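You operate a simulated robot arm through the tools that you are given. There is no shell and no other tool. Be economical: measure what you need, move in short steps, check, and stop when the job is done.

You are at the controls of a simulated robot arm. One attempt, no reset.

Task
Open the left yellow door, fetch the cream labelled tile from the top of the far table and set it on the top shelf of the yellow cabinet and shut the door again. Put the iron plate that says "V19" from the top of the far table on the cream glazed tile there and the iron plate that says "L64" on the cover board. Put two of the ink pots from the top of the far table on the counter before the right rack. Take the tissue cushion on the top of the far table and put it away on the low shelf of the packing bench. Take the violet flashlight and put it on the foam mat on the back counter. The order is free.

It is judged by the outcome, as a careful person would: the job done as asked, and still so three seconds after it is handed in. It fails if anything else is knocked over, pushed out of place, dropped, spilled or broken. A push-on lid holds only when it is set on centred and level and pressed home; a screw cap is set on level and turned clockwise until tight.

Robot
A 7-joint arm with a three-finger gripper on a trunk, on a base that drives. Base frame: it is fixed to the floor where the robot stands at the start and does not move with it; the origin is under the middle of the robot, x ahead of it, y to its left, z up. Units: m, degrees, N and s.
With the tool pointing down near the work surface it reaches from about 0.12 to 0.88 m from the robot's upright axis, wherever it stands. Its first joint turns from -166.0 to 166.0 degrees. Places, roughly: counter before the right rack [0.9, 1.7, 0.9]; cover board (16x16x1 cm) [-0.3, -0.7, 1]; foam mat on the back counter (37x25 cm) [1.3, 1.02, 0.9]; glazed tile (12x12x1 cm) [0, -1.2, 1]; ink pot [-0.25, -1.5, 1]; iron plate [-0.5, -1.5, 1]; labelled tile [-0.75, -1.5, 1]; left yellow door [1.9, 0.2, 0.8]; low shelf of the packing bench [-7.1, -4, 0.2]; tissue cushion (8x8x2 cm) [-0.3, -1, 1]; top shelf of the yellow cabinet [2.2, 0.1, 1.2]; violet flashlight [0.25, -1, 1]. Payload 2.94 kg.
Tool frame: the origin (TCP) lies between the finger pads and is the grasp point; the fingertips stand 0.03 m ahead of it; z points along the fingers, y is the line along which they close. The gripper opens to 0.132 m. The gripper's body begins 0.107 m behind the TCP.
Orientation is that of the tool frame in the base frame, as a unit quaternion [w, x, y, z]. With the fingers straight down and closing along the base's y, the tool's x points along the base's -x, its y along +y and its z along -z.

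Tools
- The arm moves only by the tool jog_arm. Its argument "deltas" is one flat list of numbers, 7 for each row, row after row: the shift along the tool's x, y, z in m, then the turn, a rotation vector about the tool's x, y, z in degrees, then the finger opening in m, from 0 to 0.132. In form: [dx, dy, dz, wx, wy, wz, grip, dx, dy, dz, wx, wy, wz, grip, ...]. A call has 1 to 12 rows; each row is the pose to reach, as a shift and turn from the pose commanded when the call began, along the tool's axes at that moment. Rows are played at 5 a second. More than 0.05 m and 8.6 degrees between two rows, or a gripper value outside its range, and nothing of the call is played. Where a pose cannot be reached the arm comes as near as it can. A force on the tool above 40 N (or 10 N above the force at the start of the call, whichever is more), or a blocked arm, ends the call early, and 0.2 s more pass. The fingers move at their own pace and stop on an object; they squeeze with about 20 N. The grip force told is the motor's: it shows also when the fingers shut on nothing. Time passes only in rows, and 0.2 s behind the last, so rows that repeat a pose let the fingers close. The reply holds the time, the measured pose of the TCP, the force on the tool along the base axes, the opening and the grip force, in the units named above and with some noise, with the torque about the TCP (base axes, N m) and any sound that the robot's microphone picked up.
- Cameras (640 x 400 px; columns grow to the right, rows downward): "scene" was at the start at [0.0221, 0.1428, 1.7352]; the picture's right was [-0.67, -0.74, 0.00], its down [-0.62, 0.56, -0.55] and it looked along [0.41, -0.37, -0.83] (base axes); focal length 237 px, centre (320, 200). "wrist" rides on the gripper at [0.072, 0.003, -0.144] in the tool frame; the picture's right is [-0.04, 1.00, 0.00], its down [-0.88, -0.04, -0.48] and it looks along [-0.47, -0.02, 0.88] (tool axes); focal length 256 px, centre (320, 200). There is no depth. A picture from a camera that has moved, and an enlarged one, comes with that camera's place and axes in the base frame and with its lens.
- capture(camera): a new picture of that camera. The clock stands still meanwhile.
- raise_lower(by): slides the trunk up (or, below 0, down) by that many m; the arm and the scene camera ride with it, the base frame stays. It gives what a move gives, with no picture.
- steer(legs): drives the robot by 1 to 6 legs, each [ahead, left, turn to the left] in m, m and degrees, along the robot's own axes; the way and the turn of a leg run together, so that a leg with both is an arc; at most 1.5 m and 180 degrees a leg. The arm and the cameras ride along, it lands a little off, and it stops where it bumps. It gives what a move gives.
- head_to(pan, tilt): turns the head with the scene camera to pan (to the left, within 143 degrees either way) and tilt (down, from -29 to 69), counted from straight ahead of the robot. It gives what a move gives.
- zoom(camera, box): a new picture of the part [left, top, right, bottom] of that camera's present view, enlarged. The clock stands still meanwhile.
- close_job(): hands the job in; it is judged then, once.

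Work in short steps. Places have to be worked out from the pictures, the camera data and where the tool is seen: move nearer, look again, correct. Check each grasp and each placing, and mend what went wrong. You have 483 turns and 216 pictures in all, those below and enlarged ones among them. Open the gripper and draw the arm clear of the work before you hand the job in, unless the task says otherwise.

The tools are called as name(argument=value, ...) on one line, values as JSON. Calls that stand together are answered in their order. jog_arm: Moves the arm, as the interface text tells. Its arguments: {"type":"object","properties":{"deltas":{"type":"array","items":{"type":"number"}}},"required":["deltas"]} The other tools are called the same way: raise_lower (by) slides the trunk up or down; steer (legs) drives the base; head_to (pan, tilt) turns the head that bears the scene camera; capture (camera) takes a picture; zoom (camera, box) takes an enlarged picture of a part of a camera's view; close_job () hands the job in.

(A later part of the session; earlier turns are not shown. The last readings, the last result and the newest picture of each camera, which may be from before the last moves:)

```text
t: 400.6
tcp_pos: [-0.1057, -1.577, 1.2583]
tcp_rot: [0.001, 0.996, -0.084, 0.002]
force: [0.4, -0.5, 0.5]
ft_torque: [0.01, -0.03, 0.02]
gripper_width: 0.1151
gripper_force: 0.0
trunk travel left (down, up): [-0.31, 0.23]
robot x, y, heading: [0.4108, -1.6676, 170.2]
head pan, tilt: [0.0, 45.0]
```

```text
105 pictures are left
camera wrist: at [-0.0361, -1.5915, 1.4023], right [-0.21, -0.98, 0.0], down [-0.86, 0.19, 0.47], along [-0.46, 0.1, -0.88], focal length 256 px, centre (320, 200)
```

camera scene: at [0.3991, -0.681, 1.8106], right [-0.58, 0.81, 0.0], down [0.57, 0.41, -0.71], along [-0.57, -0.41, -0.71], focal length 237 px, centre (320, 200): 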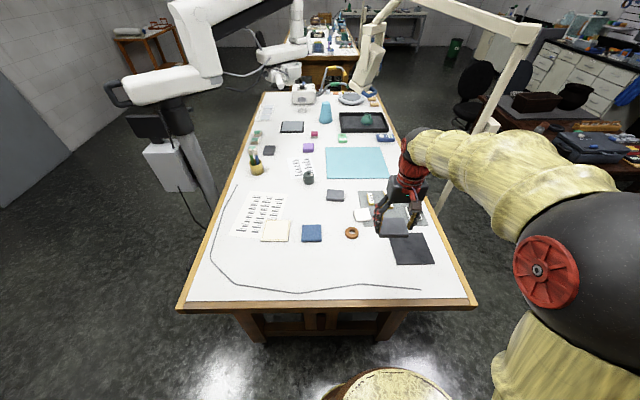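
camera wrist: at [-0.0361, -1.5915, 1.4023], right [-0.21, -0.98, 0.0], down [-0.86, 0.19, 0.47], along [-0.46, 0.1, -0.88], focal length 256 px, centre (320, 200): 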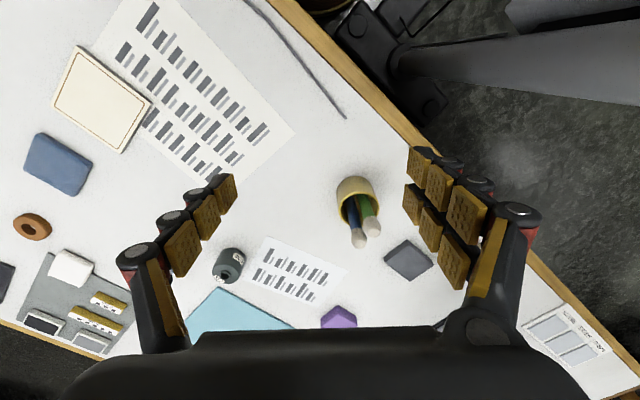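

Move over plate A (V19) at ≈(-0.455,-1.70), yawing the tool to 215°.

jog_arm(deltas=[-0.0376, 0.02, 0.003, 0, 0, -5.6, 0.115, -0.0753, 0.04, 0.006, 0, 0, -11.2, 0.115, -0.1129, 0.06, 0.009, 0, 0, -16.8, 0.115, -0.1505, 0.08, 0.012, 0, 0, -22.4, 0.115, -0.188, 0.1, 0.016, 0, 0, -28, 0.115, -0.226, 0.12, 0.02, 0, 0, -33.6, 0.115, -0.263, 0.14, 0.025, 0, 0, -39.2, 0.115, -0.301, 0.161, 0.03, 0, 0, -44.8, 0.115])

capture(camera="wrist")

capture(camera="scene")

```text
t: 402.4
tcp_pos: [-0.4313, -1.6839, 1.2259]
tcp_rot: [0.001, 0.953, 0.303, 0.002]
force: [-1.5, 0.3, -0.5]
ft_torque: [-0.02, -0.07, 0.0]
gripper_width: 0.1147
gripper_force: 0.2
trunk travel left (down, up): [-0.31, 0.23]
robot x, y, heading: [0.4103, -1.6653, 170.3]
head pan, tilt: [0.0, 45.0]
```

```text
104 pictures are left
camera wrist: at [-0.3711, -1.6453, 1.3695], right [0.54, -0.84, 0.0], down [-0.74, -0.48, 0.47], along [-0.4, -0.26, -0.88], focal length 256 px, centre (320, 200)
```

wrist: 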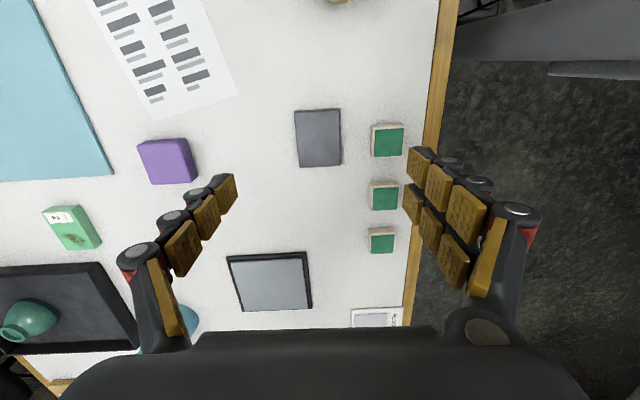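

```text
103 pictures are left
camera scene: at [0.3215, -1.844, 1.8103], right [0.17, 0.99, 0.0], down [0.7, -0.12, -0.71], along [-0.7, 0.12, -0.71], focal length 237 px, centre (320, 200)
```

scene: 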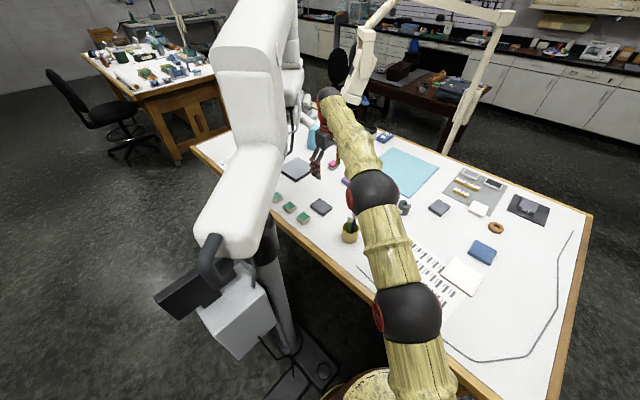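

A centre ≈(-0.463,-1.701); stamps are 5 cm to its side. Descend with 10 cm opening.

jog_arm(deltas=[-0.004, -0.005, 0.045, 0, 0, 0, 0.1, -0.01, -0.005, 0.09, 0, 0, 0, 0.1, -0.02, -0.005, 0.135, 0, 0, 0, 0.1, -0.03, -0.005, 0.175, 0, 0, 0, 0.1, -0.036, -0.005, 0.21, 0, 0, 0, 0.1])

capture(camera="wrist")

```text
t: 403.6
tcp_pos: [-0.4629, -1.7021, 1.0175]
tcp_rot: [0.002, 0.954, 0.301, 0.002]
force: [-0.2, 0.1, 0.4]
ft_torque: [0.01, -0.04, 0.01]
gripper_width: 0.0998
gripper_force: 0.1
trunk travel left (down, up): [-0.31, 0.23]
robot x, y, heading: [0.4083, -1.661, 170.3]
head pan, tilt: [0.0, 45.0]
```

```text
102 pictures are left
camera wrist: at [-0.4017, -1.6621, 1.1609], right [0.54, -0.84, 0.0], down [-0.74, -0.47, 0.47], along [-0.4, -0.26, -0.88], focal length 256 px, centre (320, 200)
```

wrist: 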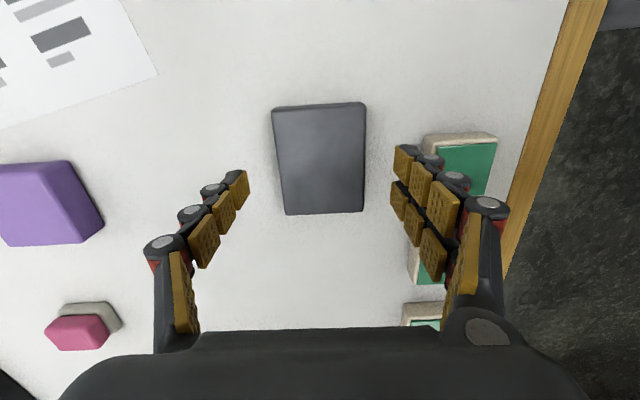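

jog_arm(deltas=[0, 0, 0.014, 0, 0, 0, 0.1, 0, 0, 0.027, 0, 0, 0, 0.1, 0, 0, 0.027, 0, 0, 0, 0.03, 0, 0, 0.027, 0, 0, 0, 0.03, 0, 0, 0.027, 0, 0, 0, 0.03, 0, 0, 0.027, 0, 0, 0, 0.03])

jog_arm(deltas=[0, 0, -0.01, 0, 0, 0, 0.03, 0, 0, -0.03, 0, 0, 0, 0.03, 0, 0, -0.06, 0, 0, 0, 0.03, 0, 0, -0.1, 0, 0, 0, 0.03, 0, 0, -0.14, 0, 0, 0, 0.03, 0.02, 0, -0.18, 0, 0, 0, 0.03])

capture(camera="wrist")

```text
t: 405.0
tcp_pos: [-0.4616, -1.7011, 0.9905]
tcp_rot: [0.001, 0.953, 0.302, 0.002]
force: [1.3, -2.6, 1.8]
ft_torque: [-0.13, -0.13, 0.11]
gripper_width: 0.0699
gripper_force: 20.2
trunk travel left (down, up): [-0.31, 0.23]
robot x, y, heading: [0.4076, -1.6651, 170.2]
head pan, tilt: [0.0, 45.0]
```

```text
t: 406.4
tcp_pos: [-0.4451, -1.6894, 1.1722]
tcp_rot: [0.001, 0.953, 0.302, 0.001]
force: [1.7, 1.0, -9.6]
ft_torque: [0.0, 0.04, 0.01]
gripper_width: 0.0694
gripper_force: 20.6
trunk travel left (down, up): [-0.31, 0.23]
robot x, y, heading: [0.4088, -1.667, 170.3]
head pan, tilt: [0.0, 45.0]
```

```text
101 pictures are left
camera wrist: at [-0.3841, -1.6492, 1.3156], right [0.54, -0.84, 0.0], down [-0.74, -0.47, 0.47], along [-0.4, -0.26, -0.88], focal length 256 px, centre (320, 200)
```

wrist: 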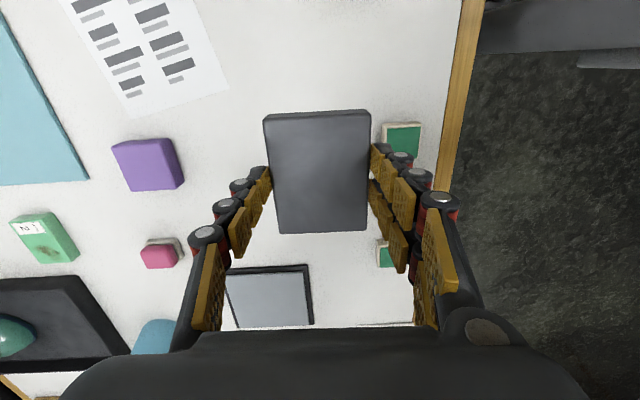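

V19 held. Carry it to the glazed tile, rotating the tool to heading 125° on the way.

jog_arm(deltas=[0.039, -0.0085, -0.012, 0, 0, 5.6, 0.03, 0.078, -0.017, -0.024, 0, 0, 11.2, 0.03, 0.117, -0.0255, -0.036, 0, 0, 16.8, 0.03, 0.156, -0.034, -0.048, 0, 0, 22.4, 0.03, 0.195, -0.0425, -0.06, 0, 0, 28, 0.03, 0.234, -0.051, -0.07, 0, 0, 33.6, 0.03, 0.273, -0.0595, -0.07, 0, 0, 39.2, 0.03, 0.31, -0.068, -0.07, 0, 0, 45, 0.03])

capture(camera="wrist")

```text
t: 408.2
tcp_pos: [-0.2312, -1.4546, 1.2417]
tcp_rot: [0.0, 0.996, -0.087, 0.001]
force: [0.7, -0.2, -8.7]
ft_torque: [-0.03, 0.02, 0.0]
gripper_width: 0.0698
gripper_force: 19.9
trunk travel left (down, up): [-0.31, 0.23]
robot x, y, heading: [0.4094, -1.6653, 170.2]
head pan, tilt: [0.0, 45.0]
```

```text
100 pictures are left
camera wrist: at [-0.1608, -1.4696, 1.3856], right [-0.22, -0.98, 0.0], down [-0.86, 0.19, 0.47], along [-0.46, 0.1, -0.88], focal length 256 px, centre (320, 200)
```

wrist: 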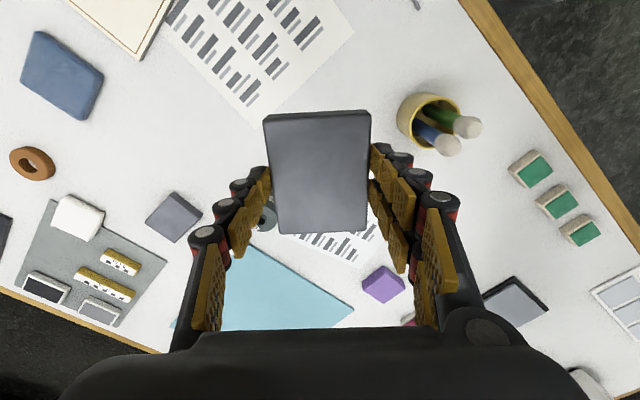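

jog_arm(deltas=[0.0212, -0.0337, 0, 0, 0, 5.6, 0.03, 0.0425, -0.0675, 0, 0, 0, 11.2, 0.03, 0.0637, -0.1012, 0, 0, 0, 16.8, 0.03, 0.085, -0.135, 0, 0, 0, 22.4, 0.03, 0.106, -0.1687, 0, 0, 0, 28, 0.03, 0.1275, -0.2025, 0, 0, 0, 33.6, 0.03, 0.149, -0.236, 0, 0, 0, 39.2, 0.03, 0.17, -0.27, 0, 0, 0, 44.5, 0.03])

capture(camera="wrist")

head_to(pan=-35, tilt=50)

capture(camera="scene")

```text
t: 410.0
tcp_pos: [-0.0165, -1.218, 1.2411]
tcp_rot: [0.0, 0.889, -0.457, 0.002]
force: [0.9, 0.8, -9.8]
ft_torque: [-0.05, 0.02, 0.03]
gripper_width: 0.0695
gripper_force: 19.5
trunk travel left (down, up): [-0.31, 0.23]
robot x, y, heading: [0.4088, -1.6638, 170.3]
head pan, tilt: [0.0, 45.0]
```

```text
99 pictures are left
camera wrist: at [0.0225, -1.2776, 1.3845], right [-0.84, -0.55, 0.0], down [-0.48, 0.74, 0.47], along [-0.26, 0.4, -0.88], focal length 256 px, centre (320, 200)
```

wrist: 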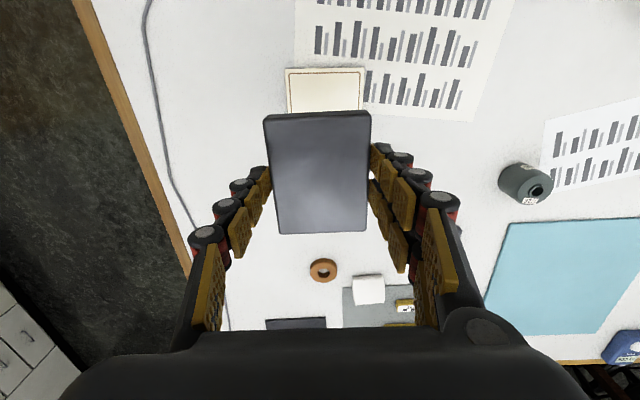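

```text
t: 411.0
tcp_pos: [-0.0172, -1.2191, 1.2419]
tcp_rot: [0.0, 0.889, -0.457, 0.002]
force: [0.0, 0.0, -8.3]
ft_torque: [-0.04, 0.02, -0.03]
gripper_width: 0.0697
gripper_force: 20.3
trunk travel left (down, up): [-0.31, 0.23]
robot x, y, heading: [0.4076, -1.6694, 170.2]
head pan, tilt: [-35.0, 50.0]
```

```text
98 pictures are left
camera scene: at [0.3493, -1.8021, 1.8037], right [0.7, 0.71, 0.0], down [0.55, -0.54, -0.64], along [-0.46, 0.45, -0.77], focal length 237 px, centre (320, 200)
```

scene: 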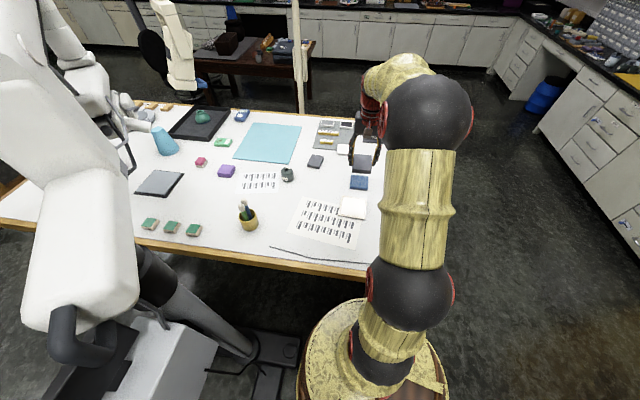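

Tile centre ≈(-0.0237,-1.226). Adjust and lower.

jog_arm(deltas=[0.002, 0.0095, 0.045, 0, 0, 0, 0.03, 0.002, 0.0095, 0.09, 0, 0, 0, 0.03, 0.002, 0.0095, 0.135, 0, 0, 0, 0.03, 0.002, 0.0095, 0.18, 0, 0, 0, 0.03])

capture(camera="wrist")

```text
t: 412.0
tcp_pos: [-0.0243, -1.2257, 1.0608]
tcp_rot: [0.0, 0.89, -0.457, 0.001]
force: [-1.4, 1.4, -6.8]
ft_torque: [-0.07, -0.01, 0.01]
gripper_width: 0.0697
gripper_force: 20.3
trunk travel left (down, up): [-0.31, 0.23]
robot x, y, heading: [0.4069, -1.6669, 170.3]
head pan, tilt: [-35.0, 50.0]
```

```text
97 pictures are left
camera wrist: at [0.0144, -1.2856, 1.2045], right [-0.84, -0.55, 0.0], down [-0.48, 0.74, 0.47], along [-0.26, 0.4, -0.88], focal length 256 px, centre (320, 200)
```

wrist: 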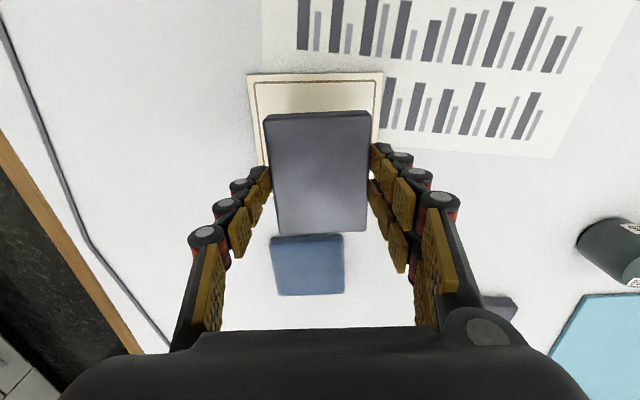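

jog_arm(deltas=[0, 0, 0.025, 0, 0, 0, 0.03, 0, 0, 0.045, 0, 0, 0, 0.03, 0, 0, 0.053, 0, 0, 0, 0.03])

jog_arm(deltas=[0, 0, 0.002, 0, 0, 0, 0.03, 0, 0, 0.004, 0, 0, 0, 0.03])

jog_arm(deltas=[0, 0, 0.001, 0, 0, 0, 0.03, 0, 0, 0.003, 0, 0, 0, 0.03])

```text
t: 412.8
tcp_pos: [-0.0238, -1.2257, 1.0076]
tcp_rot: [0.001, 0.89, -0.457, 0.001]
force: [-0.3, 0.1, -8.0]
ft_torque: [-0.01, -0.01, 0.02]
gripper_width: 0.0698
gripper_force: 19.8
trunk travel left (down, up): [-0.31, 0.23]
robot x, y, heading: [0.4065, -1.6644, 170.2]
head pan, tilt: [-35.0, 50.0]
```

```text
t: 413.4
tcp_pos: [-0.0229, -1.2254, 1.0046]
tcp_rot: [0.0, 0.889, -0.457, 0.002]
force: [0.0, -0.6, -8.5]
ft_torque: [0.02, -0.02, 0.01]
gripper_width: 0.0697
gripper_force: 20.6
trunk travel left (down, up): [-0.31, 0.23]
robot x, y, heading: [0.4109, -1.6635, 170.3]
head pan, tilt: [-35.0, 50.0]
```

```text
t: 414.0
tcp_pos: [-0.0226, -1.2255, 1.0016]
tcp_rot: [0.0, 0.889, -0.457, 0.002]
force: [-0.3, -0.1, -9.4]
ft_torque: [-0.06, -0.01, -0.02]
gripper_width: 0.0694
gripper_force: 19.9
trunk travel left (down, up): [-0.31, 0.23]
robot x, y, heading: [0.4092, -1.6614, 170.5]
head pan, tilt: [-35.0, 50.0]
```

jog_arm(deltas=[0, 0, 0.001, 0, 0, 0, 0.03, 0, 0, 0.002, 0, 0, 0, 0.03])

jog_arm(deltas=[0, 0, 0.001, 0, 0, 0, 0.03, 0, 0, 0.002, 0, 0, 0, 0.03])

```text
t: 414.6
tcp_pos: [-0.0239, -1.2263, 0.9998]
tcp_rot: [0.0, 0.889, -0.457, 0.001]
force: [0.8, -0.5, 2.7]
ft_torque: [-0.56, 0.07, 0.11]
gripper_width: 0.0697
gripper_force: 19.7
trunk travel left (down, up): [-0.31, 0.23]
robot x, y, heading: [0.4048, -1.6661, 170.3]
head pan, tilt: [-35.0, 50.0]
```

```text
t: 415.2
tcp_pos: [-0.0228, -1.2271, 0.9993]
tcp_rot: [-0.001, 0.889, -0.457, 0.001]
force: [2.6, -0.4, 15.6]
ft_torque: [0.03, -0.07, 0.42]
gripper_width: 0.0699
gripper_force: 20.4
trunk travel left (down, up): [-0.31, 0.23]
robot x, y, heading: [0.4065, -1.6636, 170.5]
head pan, tilt: [-35.0, 50.0]
```

Contact. Release and rise.

jog_arm(deltas=[0, 0, -0.001, 0, 0, 0, 0.08, 0, 0, -0.001, 0, 0, 0, 0.095, 0, 0, -0.001, 0, 0, 0, 0.095])

jog_arm(deltas=[0, 0, -0.03, 0, 0, 0, 0.095, 0, 0, -0.07, 0, 0, 0, 0.095, 0, 0, -0.115, 0, 0, 0, 0.095, 0, 0, -0.16, 0, 0, 0, 0.095, 0, 0, -0.2, 0, 0, 0, 0.095, 0, 0, -0.24, 0, 0, 0, 0.095])

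capture(camera="wrist")

```text
t: 416.0
tcp_pos: [-0.0217, -1.2265, 0.9988]
tcp_rot: [0.0, 0.89, -0.457, 0.001]
force: [0.1, 0.0, 0.2]
ft_torque: [0.03, 0.01, -0.02]
gripper_width: 0.0952
gripper_force: 0.1
trunk travel left (down, up): [-0.31, 0.23]
robot x, y, heading: [0.4075, -1.663, 170.4]
head pan, tilt: [-35.0, 50.0]
```

```text
t: 417.4
tcp_pos: [-0.0225, -1.2272, 1.2386]
tcp_rot: [0.0, 0.89, -0.457, 0.002]
force: [0.0, -0.1, 0.8]
ft_torque: [0.02, 0.0, 0.01]
gripper_width: 0.0954
gripper_force: 0.1
trunk travel left (down, up): [-0.31, 0.23]
robot x, y, heading: [0.4128, -1.667, 170.5]
head pan, tilt: [-35.0, 50.0]
```

```text
96 pictures are left
camera wrist: at [0.0158, -1.2874, 1.3832], right [-0.84, -0.55, 0.0], down [-0.48, 0.74, 0.47], along [-0.26, 0.4, -0.88], focal length 256 px, centre (320, 200)
```

wrist: 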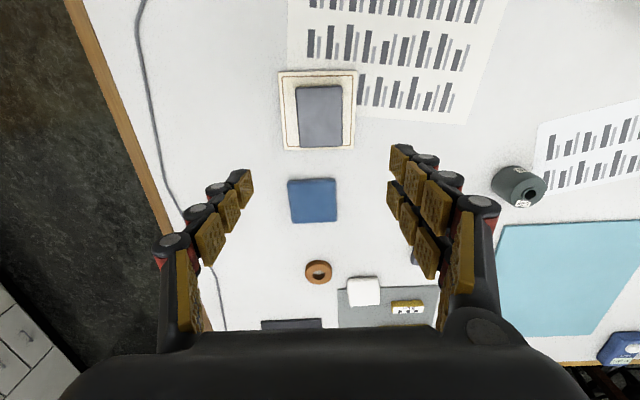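

V19 rests on the glazed tile. Restore the arm ahead of the robot and drive to the near end for the white tissue cushion (≈(-0.317,-0.958)).

jog_arm(deltas=[0.032, 0.032, 0, 0, 0, -5.6, 0.1, 0.064, 0.064, 0, 0, 0, -11.2, 0.1, 0.096, 0.096, 0, 0, 0, -16.8, 0.1, 0.128, 0.128, 0, 0, 0, -22.4, 0.1, 0.16, 0.16, 0, 0, 0, -28, 0.1, 0.192, 0.192, 0, 0, 0, -33.6, 0.1, 0.224, 0.224, 0, 0, 0, -39.2, 0.1, 0.255, 0.257, 0, 0, 0, -45, 0.1])

steer(legs=[[-0.588, -0.32, 0], [0, 0, 45.8], [-0.353, -0.98, 0]])

```text
t: 419.2
tcp_pos: [-0.0845, -1.5861, 1.2372]
tcp_rot: [0.001, 0.997, -0.081, 0.001]
force: [-0.5, 0.4, -0.5]
ft_torque: [-0.02, -0.02, -0.01]
gripper_width: 0.1001
gripper_force: 0.2
trunk travel left (down, up): [-0.31, 0.23]
robot x, y, heading: [0.4093, -1.6654, 170.3]
head pan, tilt: [-35.0, 50.0]
```

```text
t: 430.0
tcp_pos: [0.3377, -0.7453, 1.2379]
tcp_rot: [-0.001, 0.949, 0.317, 0.001]
force: [-0.2, 0.3, -0.6]
ft_torque: [0.0, 0.03, 0.0]
gripper_width: 0.1002
gripper_force: 0.0
trunk travel left (down, up): [-0.31, 0.23]
robot x, y, heading: [0.7366, -0.4472, -143.1]
head pan, tilt: [-35.0, 50.0]
```

steer(legs=[[0.39, -0.155, 0]])

capture(camera="wrist")

```text
t: 432.6
tcp_pos: [-0.0682, -0.8574, 1.2386]
tcp_rot: [-0.001, 0.948, 0.317, 0.003]
force: [0.2, 0.3, -0.5]
ft_torque: [0.02, -0.08, 0.01]
gripper_width: 0.0998
gripper_force: 0.0
trunk travel left (down, up): [-0.31, 0.23]
robot x, y, heading: [0.3317, -0.5592, -143.1]
head pan, tilt: [-35.0, 50.0]
```

```text
95 pictures are left
camera wrist: at [-0.0095, -0.8151, 1.3818], right [0.57, -0.82, 0.0], down [-0.73, -0.5, 0.47], along [-0.39, -0.27, -0.88], focal length 256 px, centre (320, 200)
```

wrist: 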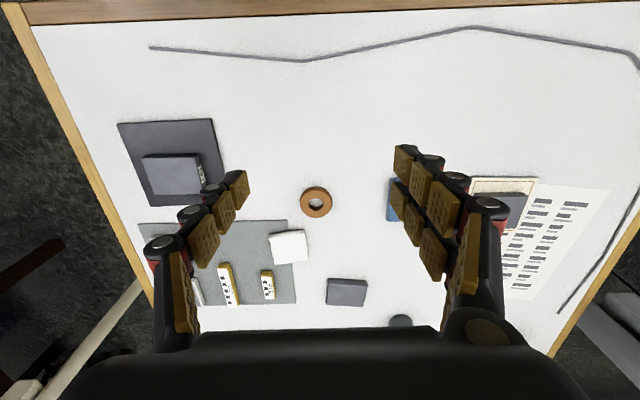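

jog_arm(deltas=[-0.037, -0.0104, 0.01, 0, 0, 0, 0.12, -0.074, -0.0209, 0.02, 0, 0, 0, 0.12, -0.111, -0.0313, 0.03, 0, 0, 0, 0.12, -0.1486, -0.0417, 0.04, 0, 0, 0, 0.12, -0.186, -0.052, 0.05, 0, 0, 0, 0.12, -0.223, -0.0626, 0.06, 0, 0, 0, 0.12, -0.26, -0.073, 0.07, 0, 0, 0, 0.12])

capture(camera="wrist")

```text
t: 434.2
tcp_pos: [-0.3205, -0.9555, 1.1659]
tcp_rot: [-0.001, 0.948, 0.317, 0.002]
force: [-0.9, -0.1, -0.2]
ft_torque: [0.0, -0.04, -0.05]
gripper_width: 0.1196
gripper_force: 0.0
trunk travel left (down, up): [-0.31, 0.23]
robot x, y, heading: [0.3315, -0.5522, -143.3]
head pan, tilt: [-35.0, 50.0]
```

```text
94 pictures are left
camera wrist: at [-0.2612, -0.9131, 1.3101], right [0.57, -0.82, 0.0], down [-0.73, -0.5, 0.47], along [-0.39, -0.27, -0.88], focal length 256 px, centre (320, 200)
```

wrist: 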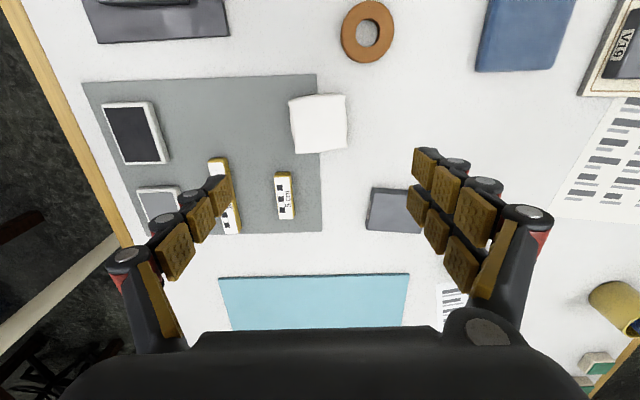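

Aligned with the cushion. Descend and grip gently.

jog_arm(deltas=[0, 0, 0.045, 0, 0, 0, 0.12, 0, 0, 0.09, 0, 0, 0, 0.12, 0, 0, 0.135, 0, 0, 0, 0.11, 0, 0, 0.16, 0, 0, 0, 0.11, 0, 0, 0.177, 0, 0, 0, 0.11])

capture(camera="wrist")

```text
t: 435.4
tcp_pos: [-0.3177, -0.9536, 0.9907]
tcp_rot: [0.0, 0.949, 0.317, 0.001]
force: [-0.1, -0.1, -0.3]
ft_torque: [-0.05, -0.02, 0.02]
gripper_width: 0.1099
gripper_force: 0.1
trunk travel left (down, up): [-0.31, 0.23]
robot x, y, heading: [0.3308, -0.558, -143.1]
head pan, tilt: [-35.0, 50.0]
```

```text
93 pictures are left
camera wrist: at [-0.2593, -0.9129, 1.1344], right [0.57, -0.82, 0.0], down [-0.73, -0.5, 0.47], along [-0.39, -0.27, -0.88], focal length 256 px, centre (320, 200)
```

wrist: 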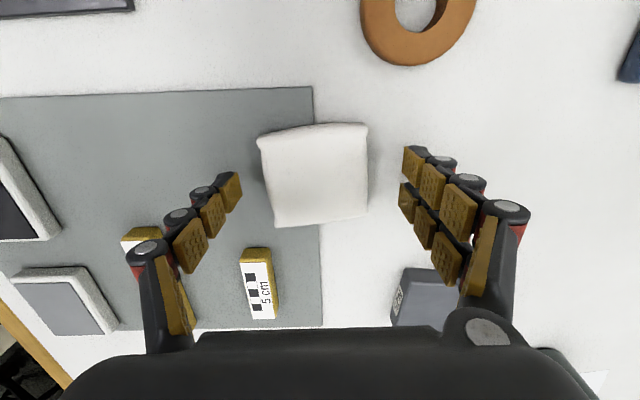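

jog_arm(deltas=[0, 0, 0.005, 0, 0, 0, 0.11, 0, 0, 0.005, 0, 0, 0, 0.08, 0, 0, 0.005, 0, 0, 0, 0.065, 0, 0, 0.005, 0, 0, 0, 0.06, 0, 0, 0.005, 0, 0, 0, 0.06, 0, 0, 0.005, 0, 0, 0, 0.06])

capture(camera="wrist")

```text
t: 436.8
tcp_pos: [-0.319, -0.9539, 0.9855]
tcp_rot: [0.0, 0.948, 0.318, 0.001]
force: [0.4, -0.5, 0.9]
ft_torque: [-0.02, 0.0, -0.01]
gripper_width: 0.0751
gripper_force: 19.7
trunk travel left (down, up): [-0.31, 0.23]
robot x, y, heading: [0.3341, -0.555, -143.2]
head pan, tilt: [-35.0, 50.0]
```

```text
92 pictures are left
camera wrist: at [-0.2593, -0.9125, 1.1296], right [0.57, -0.82, 0.0], down [-0.73, -0.5, 0.47], along [-0.39, -0.27, -0.88], focal length 256 px, centre (320, 200)
```

wrist: 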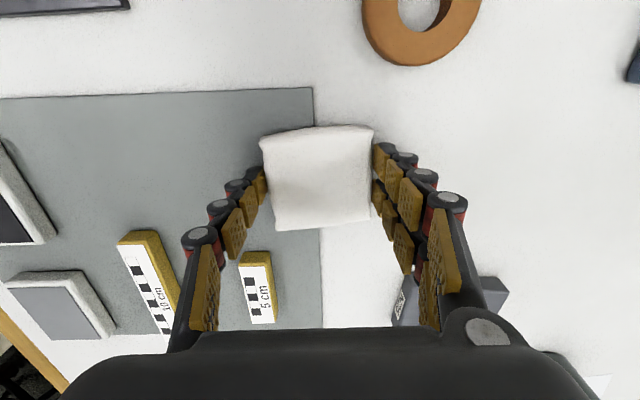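

Gripped at 7.5 cm. Before lifting, look at the packing bench's low shelf from here to choose the grasp tilt.

head_to(pan=-12, tilt=10)

zoom(camera="scene", box=[270, 150, 370, 212])

capture(camera="scene")

```text
t: 437.9
tcp_pos: [-0.3186, -0.9533, 0.9855]
tcp_rot: [-0.001, 0.948, 0.317, 0.001]
force: [0.1, 0.1, 1.5]
ft_torque: [-0.02, 0.02, 0.02]
gripper_width: 0.0746
gripper_force: 20.0
trunk travel left (down, up): [-0.31, 0.23]
robot x, y, heading: [0.3312, -0.5568, -143.3]
head pan, tilt: [-12.0, 10.0]
```

```text
6.40 times, centred on (320, 181) of scene
camera zoom: at [0.3822, -0.729, 1.8655], right [-0.42, 0.91, 0.0], down [0.16, 0.07, -0.98], along [-0.89, -0.41, -0.17], focal length 1515 px, centre (320, 322)
```

zoom: 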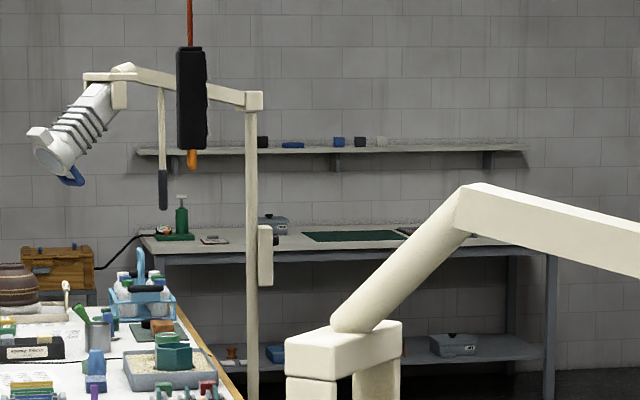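

```text
90 pictures are left
camera scene: at [0.3822, -0.729, 1.8655], right [-0.42, 0.91, 0.0], down [0.16, 0.07, -0.98], along [-0.89, -0.41, -0.17], focal length 237 px, centre (320, 200)
```

scene: 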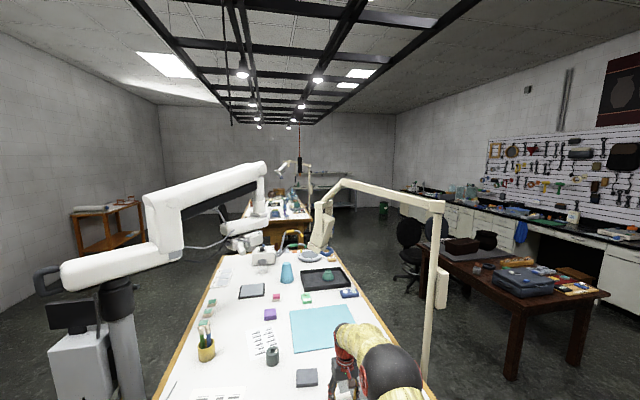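

The low shelf (~z 0.25) is open at the front under the bench top (~0.84): a 45°-tilted grasp suits. Release, rise and tilt the tool.

jog_arm(deltas=[0, 0, 0, 0, 0, 0, 0.11, 0, 0, 0, 0, 0, 0, 0.11, 0, 0, -0.04, 0, 0, 0, 0.11, 0, 0, -0.08, 0, 0, 0, 0.11, 0.003, 0, -0.1, 0, -7.5, 0, 0.11, 0.006, 0, -0.1, 0, -15, 0, 0.11, 0.009, 0, -0.1, 0, -22.5, 0, 0.11, 0.012, 0, -0.1, 0, -30, 0, 0.11, 0.015, 0, -0.1, 0, -37.5, 0, 0.11, 0.018, 0, -0.1, 0, -45, 0, 0.11])

capture(camera="wrist")

```text
t: 440.1
tcp_pos: [-0.3012, -0.9409, 1.0831]
tcp_rot: [0.121, 0.878, 0.294, -0.358]
force: [1.8, -0.2, -4.6]
ft_torque: [-0.2, 0.42, -0.02]
gripper_width: 0.1099
gripper_force: 0.1
trunk travel left (down, up): [-0.31, 0.23]
robot x, y, heading: [0.3272, -0.5585, -143.3]
head pan, tilt: [-12.0, 10.0]
```

```text
89 pictures are left
camera wrist: at [-0.1781, -0.8514, 1.1335], right [0.58, -0.82, 0.03], down [-0.26, -0.15, 0.96], along [-0.78, -0.56, -0.29], focal length 256 px, centre (320, 200)
```

wrist: 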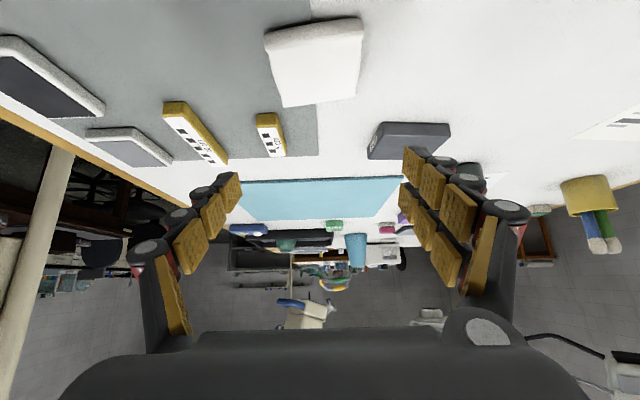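

jog_arm(deltas=[0.02, 0, 0.02, 0, 0, 0, 0.11, 0.04, 0, 0.04, 0, 0, 0, 0.11, 0.055, 0, 0.055, 0, 0, 0, 0.11, 0.063, 0, 0.063, 0, 0, 0, 0.11])

capture(camera="wrist")

```text
t: 441.1
tcp_pos: [-0.304, -0.9444, 0.9959]
tcp_rot: [0.12, 0.877, 0.293, -0.361]
force: [-0.4, 0.5, -0.1]
ft_torque: [-0.01, -0.03, 0.03]
gripper_width: 0.1097
gripper_force: 0.1
trunk travel left (down, up): [-0.31, 0.23]
robot x, y, heading: [0.3316, -0.557, -143.4]
head pan, tilt: [-12.0, 10.0]
```

```text
88 pictures are left
camera wrist: at [-0.1801, -0.8532, 1.0473], right [0.58, -0.82, 0.03], down [-0.25, -0.14, 0.96], along [-0.78, -0.56, -0.29], focal length 256 px, centre (320, 200)
```

wrist: 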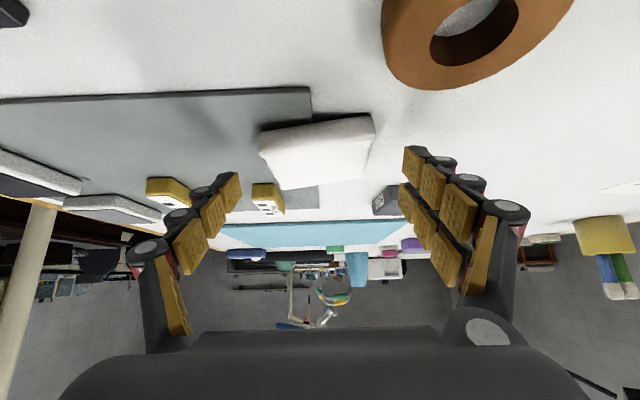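

jog_arm(deltas=[0.006, 0, 0.006, 0, 0, 0, 0.11, 0.006, 0, 0.006, 0, 0, 0, 0.06, 0.006, 0, 0.006, 0, 0, 0, 0.06, 0.006, 0, 0.006, 0, 0, 0, 0.06, 0.006, 0, 0.006, 0, 0, 0, 0.06, 0.006, 0, 0.006, 0, 0, 0, 0.06])

jog_arm(deltas=[-0.014, 0, -0.014, 0, 0, 0, 0.06, -0.035, 0, -0.035, 0, 0, 0, 0.06, -0.07, 0, -0.07, 0, 0, 0, 0.06, -0.1, 0, -0.1, 0, 0, 0, 0.06])

capture(camera="wrist")

```text
t: 442.5
tcp_pos: [-0.3046, -0.943, 0.9887]
tcp_rot: [0.12, 0.877, 0.293, -0.361]
force: [-0.1, -0.5, 0.3]
ft_torque: [-0.01, 0.02, 0.01]
gripper_width: 0.0741
gripper_force: 20.4
trunk travel left (down, up): [-0.31, 0.23]
robot x, y, heading: [0.3281, -0.5545, -143.2]
head pan, tilt: [-12.0, 10.0]
```

```text
t: 443.5
tcp_pos: [-0.3032, -0.9437, 1.1282]
tcp_rot: [0.121, 0.877, 0.293, -0.36]
force: [0.9, -0.2, -0.5]
ft_torque: [-0.04, 0.06, 0.02]
gripper_width: 0.0742
gripper_force: 20.2
trunk travel left (down, up): [-0.31, 0.23]
robot x, y, heading: [0.331, -0.5567, -143.0]
head pan, tilt: [-12.0, 10.0]
```

```text
87 pictures are left
camera wrist: at [-0.1793, -0.8535, 1.1793], right [0.58, -0.82, 0.03], down [-0.26, -0.14, 0.96], along [-0.78, -0.56, -0.29], focal length 256 px, centre (320, 200)
```

wrist: 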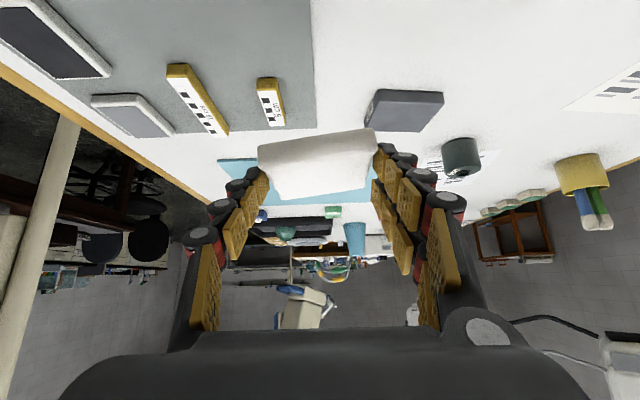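

Cushion held. Now drive: back off, slide right past the table's corner, then along the aisle between the lamp stand and the dark table.

steer(legs=[[-0.3, 0, -1], [0, -1.32, 0]])

head_to(pan=0, tilt=25)

capture(camera="scene")

```text
t: 451.7
tcp_pos: [-0.8357, 0.3079, 1.1294]
tcp_rot: [0.118, 0.879, 0.286, -0.362]
force: [0.0, -0.5, -0.3]
ft_torque: [-0.02, -0.02, -0.01]
gripper_width: 0.0734
gripper_force: 19.9
trunk travel left (down, up): [-0.31, 0.23]
robot x, y, heading: [-0.1942, 0.6809, -144.3]
head pan, tilt: [-12.0, 10.0]
```

```text
t: 452.5
tcp_pos: [-0.837, 0.3075, 1.1289]
tcp_rot: [0.118, 0.879, 0.286, -0.362]
force: [0.1, 0.3, -0.1]
ft_torque: [0.0, 0.04, 0.01]
gripper_width: 0.0739
gripper_force: 19.6
trunk travel left (down, up): [-0.31, 0.23]
robot x, y, heading: [-0.1959, 0.6881, -144.3]
head pan, tilt: [0.0, 25.0]
```

```text
86 pictures are left
camera scene: at [-0.136, 0.4939, 1.8412], right [-0.58, 0.81, 0.0], down [0.34, 0.25, -0.91], along [-0.74, -0.53, -0.42], focal length 237 px, centre (320, 200)
```

scene: 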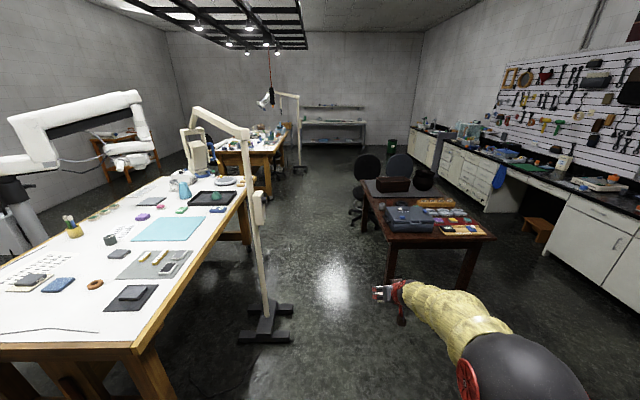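

The aisle is clear at t≈-0.9. Drive ahead 2.8 m.

steer(legs=[[1.4, 0.01, 0], [1.4, 0.1, 0]])

capture(camera="scene")

```text
t: 466.0
tcp_pos: [-3.0239, -1.4431, 1.1292]
tcp_rot: [0.121, 0.877, 0.293, -0.361]
force: [0.6, 0.3, -0.5]
ft_torque: [0.06, -0.01, 0.02]
gripper_width: 0.0737
gripper_force: 20.0
trunk travel left (down, up): [-0.31, 0.23]
robot x, y, heading: [-2.3913, -1.0573, -143.1]
head pan, tilt: [0.0, 25.0]
```

```text
85 pictures are left
camera scene: at [-2.3278, -1.2453, 1.8412], right [-0.6, 0.8, 0.0], down [0.34, 0.25, -0.91], along [-0.73, -0.54, -0.42], focal length 237 px, centre (320, 200)
```

scene: 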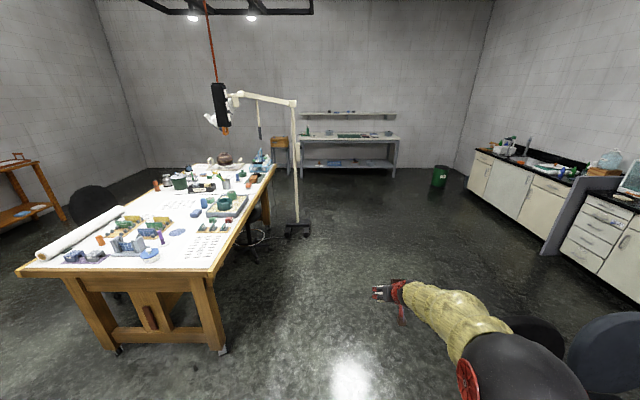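

Clear way ahead. Continue toward the bench.

steer(legs=[[1.3, -0.15, -1], [1.4, -0.1, 0], [0.75, -0.1, 0]])

head_to(pan=0, tilt=30)

capture(camera="scene")

```text
t: 482.8
tcp_pos: [-6.0146, -3.1756, 1.1278]
tcp_rot: [0.119, 0.879, 0.288, -0.361]
force: [-0.1, 0.7, 0.2]
ft_torque: [-0.03, 0.03, -0.01]
gripper_width: 0.0735
gripper_force: 19.3
trunk travel left (down, up): [-0.31, 0.23]
robot x, y, heading: [-5.3737, -2.7961, -144.1]
head pan, tilt: [0.0, 25.0]
```

```text
t: 483.5
tcp_pos: [-6.0136, -3.1752, 1.1282]
tcp_rot: [0.118, 0.879, 0.287, -0.361]
force: [-0.3, 0.1, 0.2]
ft_torque: [0.0, -0.01, 0.0]
gripper_width: 0.0735
gripper_force: 20.1
trunk travel left (down, up): [-0.31, 0.23]
robot x, y, heading: [-5.3708, -2.7937, -143.7]
head pan, tilt: [0.0, 30.0]
```

```text
84 pictures are left
camera scene: at [-5.3134, -2.9841, 1.8332], right [-0.59, 0.81, 0.0], down [0.4, 0.29, -0.87], along [-0.7, -0.51, -0.5], focal length 237 px, centre (320, 200)
```

scene: 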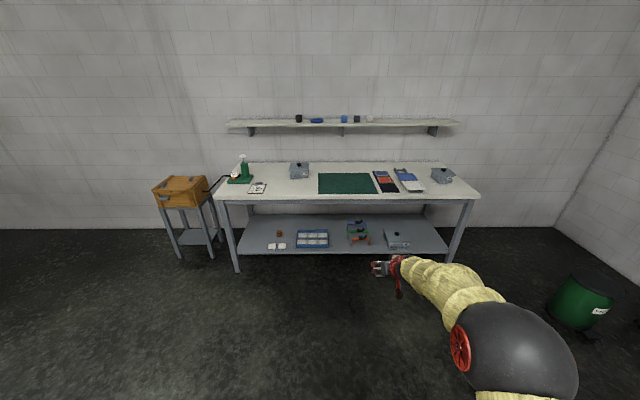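

zoom(camera="scene", box=[200, 150, 480, 290])

```text
2.29 times, centred on (340, 220) of scene
camera zoom: at [-5.3134, -2.9841, 1.8332], right [-0.59, 0.81, 0.0], down [0.4, 0.29, -0.87], along [-0.7, -0.51, -0.5], focal length 541 px, centre (274, 154)
```

zoom: 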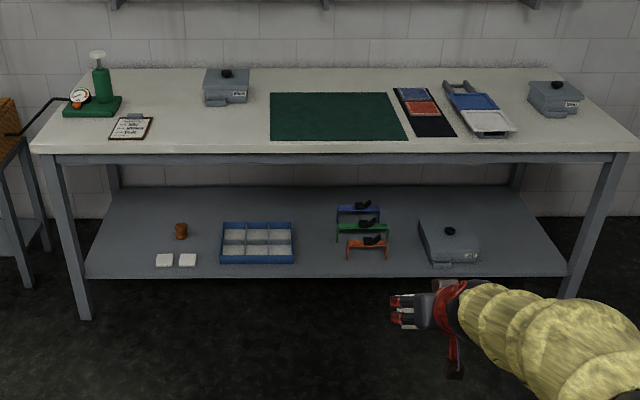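

Free gap on the low shelf between the blue tray and the clamps, t≈-1.14, front edge s≈7.37. Drive closer, then lower trunk and arm.

steer(legs=[[0.72, 0.06, -0.4]])

raise_lower(by=-0.3)

capture(camera="wrist")

```text
t: 487.4
tcp_pos: [-6.5636, -3.6453, 1.1289]
tcp_rot: [0.118, 0.879, 0.287, -0.362]
force: [-0.2, -0.4, -0.8]
ft_torque: [0.01, 0.0, -0.01]
gripper_width: 0.0734
gripper_force: 19.8
trunk travel left (down, up): [-0.31, 0.23]
robot x, y, heading: [-5.9231, -3.2679, -144.3]
head pan, tilt: [0.0, 30.0]
```

```text
t: 490.4
tcp_pos: [-6.5631, -3.6448, 0.8287]
tcp_rot: [0.118, 0.879, 0.286, -0.362]
force: [0.7, -0.5, -0.2]
ft_torque: [0.01, -0.01, 0.01]
gripper_width: 0.073
gripper_force: 20.0
trunk travel left (down, up): [-0.01, 0.53]
robot x, y, heading: [-5.9234, -3.2658, -143.7]
head pan, tilt: [0.0, 30.0]
```

```text
82 pictures are left
camera wrist: at [-6.4382, -3.5568, 0.8799], right [0.56, -0.83, 0.03], down [-0.26, -0.14, 0.96], along [-0.79, -0.55, -0.29], focal length 256 px, centre (320, 200)
```

wrist: 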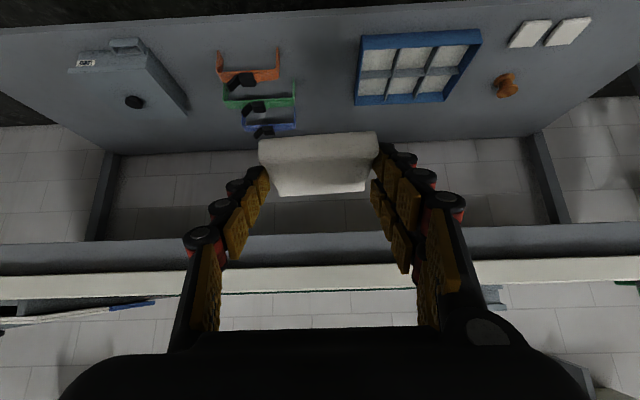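

Shelf gap located: place centre (-6.880,-3.882). First lower the arm in front of the bench to z≈0.36.

jog_arm(deltas=[0.03, 0, 0.03, 0, 0, 0, 0.06, 0.06, 0, 0.06, 0, 0, 0, 0.06, 0.09, 0, 0.09, 0, 0, 0, 0.06, 0.12, 0, 0.12, 0, 0, 0, 0.06, 0.15, 0, 0.15, 0, 0, 0, 0.06, 0.18, 0, 0.18, 0, 0, 0, 0.06, 0.21, 0, 0.21, 0, 0, 0, 0.06, 0.24, 0, 0.24, 0, 0, 0, 0.06, 0.27, 0, 0.27, 0, 0, 0, 0.06, 0.3, 0, 0.3, 0, 0, 0, 0.06, 0.33, 0, 0.33, 0, 0, 0, 0.06])

capture(camera="scene")

capture(camera="wrist")

```text
t: 492.8
tcp_pos: [-6.5616, -3.6434, 0.3636]
tcp_rot: [0.119, 0.879, 0.286, -0.364]
force: [-0.6, -0.4, 1.8]
ft_torque: [0.08, -0.11, -0.01]
gripper_width: 0.0735
gripper_force: 19.7
trunk travel left (down, up): [-0.01, 0.53]
robot x, y, heading: [-5.9254, -3.2663, -144.2]
head pan, tilt: [0.0, 30.0]
```

```text
81 pictures are left
camera scene: at [-5.8617, -3.456, 1.5332], right [-0.59, 0.81, 0.0], down [0.41, 0.29, -0.87], along [-0.7, -0.51, -0.5], focal length 237 px, centre (320, 200)
```

scene: 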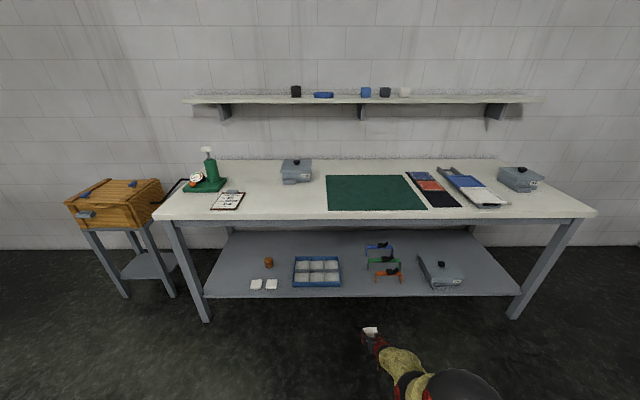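

```text
80 pictures are left
camera wrist: at [-6.4366, -3.5552, 0.4138], right [0.56, -0.83, 0.03], down [-0.25, -0.14, 0.96], along [-0.79, -0.55, -0.29], focal length 256 px, centre (320, 200)
```

wrist: 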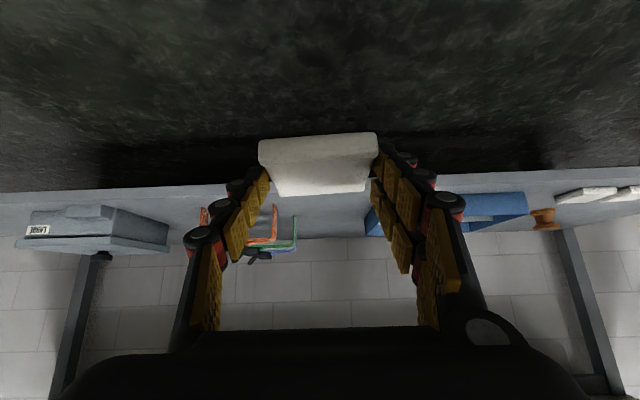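

Reached z≈0.36. Drive ahead 0.27 m toward the gap and check.

steer(legs=[[0.27, 0, 0]])

capture(camera="wrist")

```text
t: 494.8
tcp_pos: [-6.781, -3.8003, 0.3618]
tcp_rot: [0.118, 0.879, 0.286, -0.362]
force: [-0.9, -0.4, -0.4]
ft_torque: [-0.01, -0.03, 0.04]
gripper_width: 0.0732
gripper_force: 19.9
trunk travel left (down, up): [-0.01, 0.53]
robot x, y, heading: [-6.1446, -3.427, -144.2]
head pan, tilt: [0.0, 30.0]
```

```text
79 pictures are left
camera wrist: at [-6.656, -3.7125, 0.4131], right [0.56, -0.83, 0.03], down [-0.26, -0.14, 0.96], along [-0.79, -0.55, -0.29], focal length 256 px, centre (320, 200)
```

wrist: 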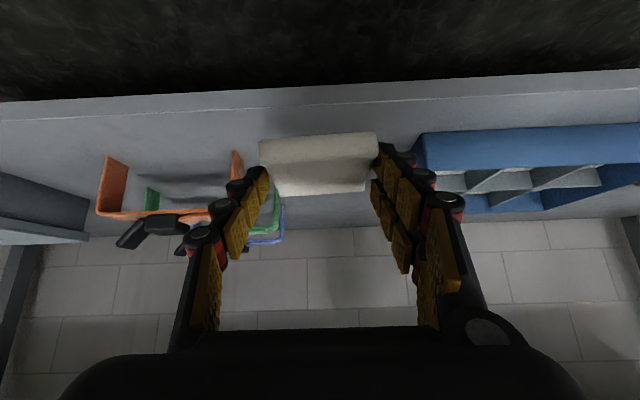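

Gap is centred. Advance 0.105 m with the base.

steer(legs=[[0.105, 0.008, 0]])

capture(camera="wrist")

```text
t: 495.9
tcp_pos: [-6.8604, -3.8684, 0.3632]
tcp_rot: [0.118, 0.88, 0.285, -0.362]
force: [-0.2, -0.4, 0.1]
ft_torque: [0.0, -0.02, 0.03]
gripper_width: 0.0733
gripper_force: 20.3
trunk travel left (down, up): [-0.01, 0.53]
robot x, y, heading: [-6.2211, -3.4931, -144.1]
head pan, tilt: [0.0, 30.0]
```

```text
78 pictures are left
camera wrist: at [-6.7362, -3.7798, 0.4132], right [0.56, -0.83, 0.03], down [-0.26, -0.14, 0.96], along [-0.79, -0.55, -0.29], focal length 256 px, centre (320, 200)
```

wrist: 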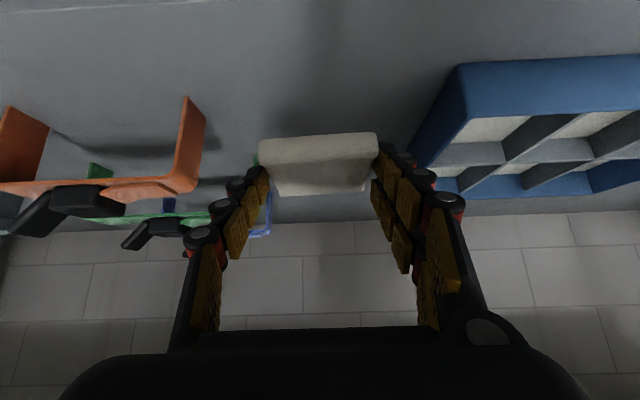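

Lower toward the shelf.

jog_arm(deltas=[0.02, 0, 0.02, 0, 0, 0, 0.06, 0.04, 0, 0.04, 0, 0, 0, 0.06])

capture(camera="wrist")

```text
t: 496.5
tcp_pos: [-6.8625, -3.8672, 0.3059]
tcp_rot: [0.117, 0.88, 0.285, -0.362]
force: [-1.0, -0.2, -0.2]
ft_torque: [0.07, -0.11, 0.0]
gripper_width: 0.0732
gripper_force: 19.7
trunk travel left (down, up): [-0.01, 0.53]
robot x, y, heading: [-6.2228, -3.4932, -144.3]
head pan, tilt: [0.0, 30.0]
```

```text
77 pictures are left
camera wrist: at [-6.7364, -3.7794, 0.3571], right [0.56, -0.83, 0.03], down [-0.26, -0.14, 0.96], along [-0.79, -0.55, -0.29], focal length 256 px, centre (320, 200)
```

wrist: 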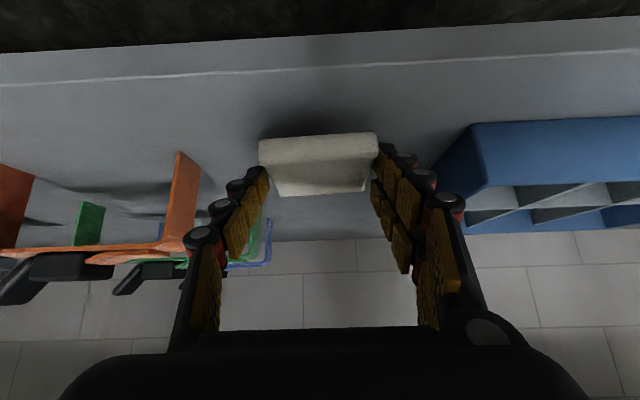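

jog_arm(deltas=[0.003, 0, 0.003, 0, 0, 0, 0.06, 0.006, 0, 0.006, 0, 0, 0, 0.06])

jog_arm(deltas=[0.002, 0, 0.002, 0, 0, 0, 0.06, 0.004, 0, 0.004, 0, 0, 0, 0.06])

jog_arm(deltas=[0.0015, 0, 0.0015, 0, 0, 0, 0.06, 0.003, 0, 0.003, 0, 0, 0, 0.06])

```text
t: 497.1
tcp_pos: [-6.8623, -3.8671, 0.2971]
tcp_rot: [0.118, 0.879, 0.286, -0.363]
force: [0.2, 0.4, 0.1]
ft_torque: [0.04, -0.04, -0.01]
gripper_width: 0.0735
gripper_force: 20.3
trunk travel left (down, up): [-0.01, 0.53]
robot x, y, heading: [-6.2233, -3.4915, -144.5]
head pan, tilt: [0.0, 30.0]
```

```text
t: 497.7
tcp_pos: [-6.8613, -3.8673, 0.2924]
tcp_rot: [0.117, 0.88, 0.285, -0.362]
force: [-0.1, 0.0, -0.3]
ft_torque: [0.02, -0.02, 0.01]
gripper_width: 0.0731
gripper_force: 19.6
trunk travel left (down, up): [-0.01, 0.53]
robot x, y, heading: [-6.2266, -3.4959, -144.1]
head pan, tilt: [0.0, 30.0]
```

```text
t: 498.3
tcp_pos: [-6.86, -3.8677, 0.2879]
tcp_rot: [0.118, 0.879, 0.286, -0.363]
force: [-0.9, -0.4, -0.7]
ft_torque: [0.0, 0.0, 0.0]
gripper_width: 0.0731
gripper_force: 19.7
trunk travel left (down, up): [-0.01, 0.53]
robot x, y, heading: [-6.2235, -3.4965, -144.4]
head pan, tilt: [0.0, 30.0]
```

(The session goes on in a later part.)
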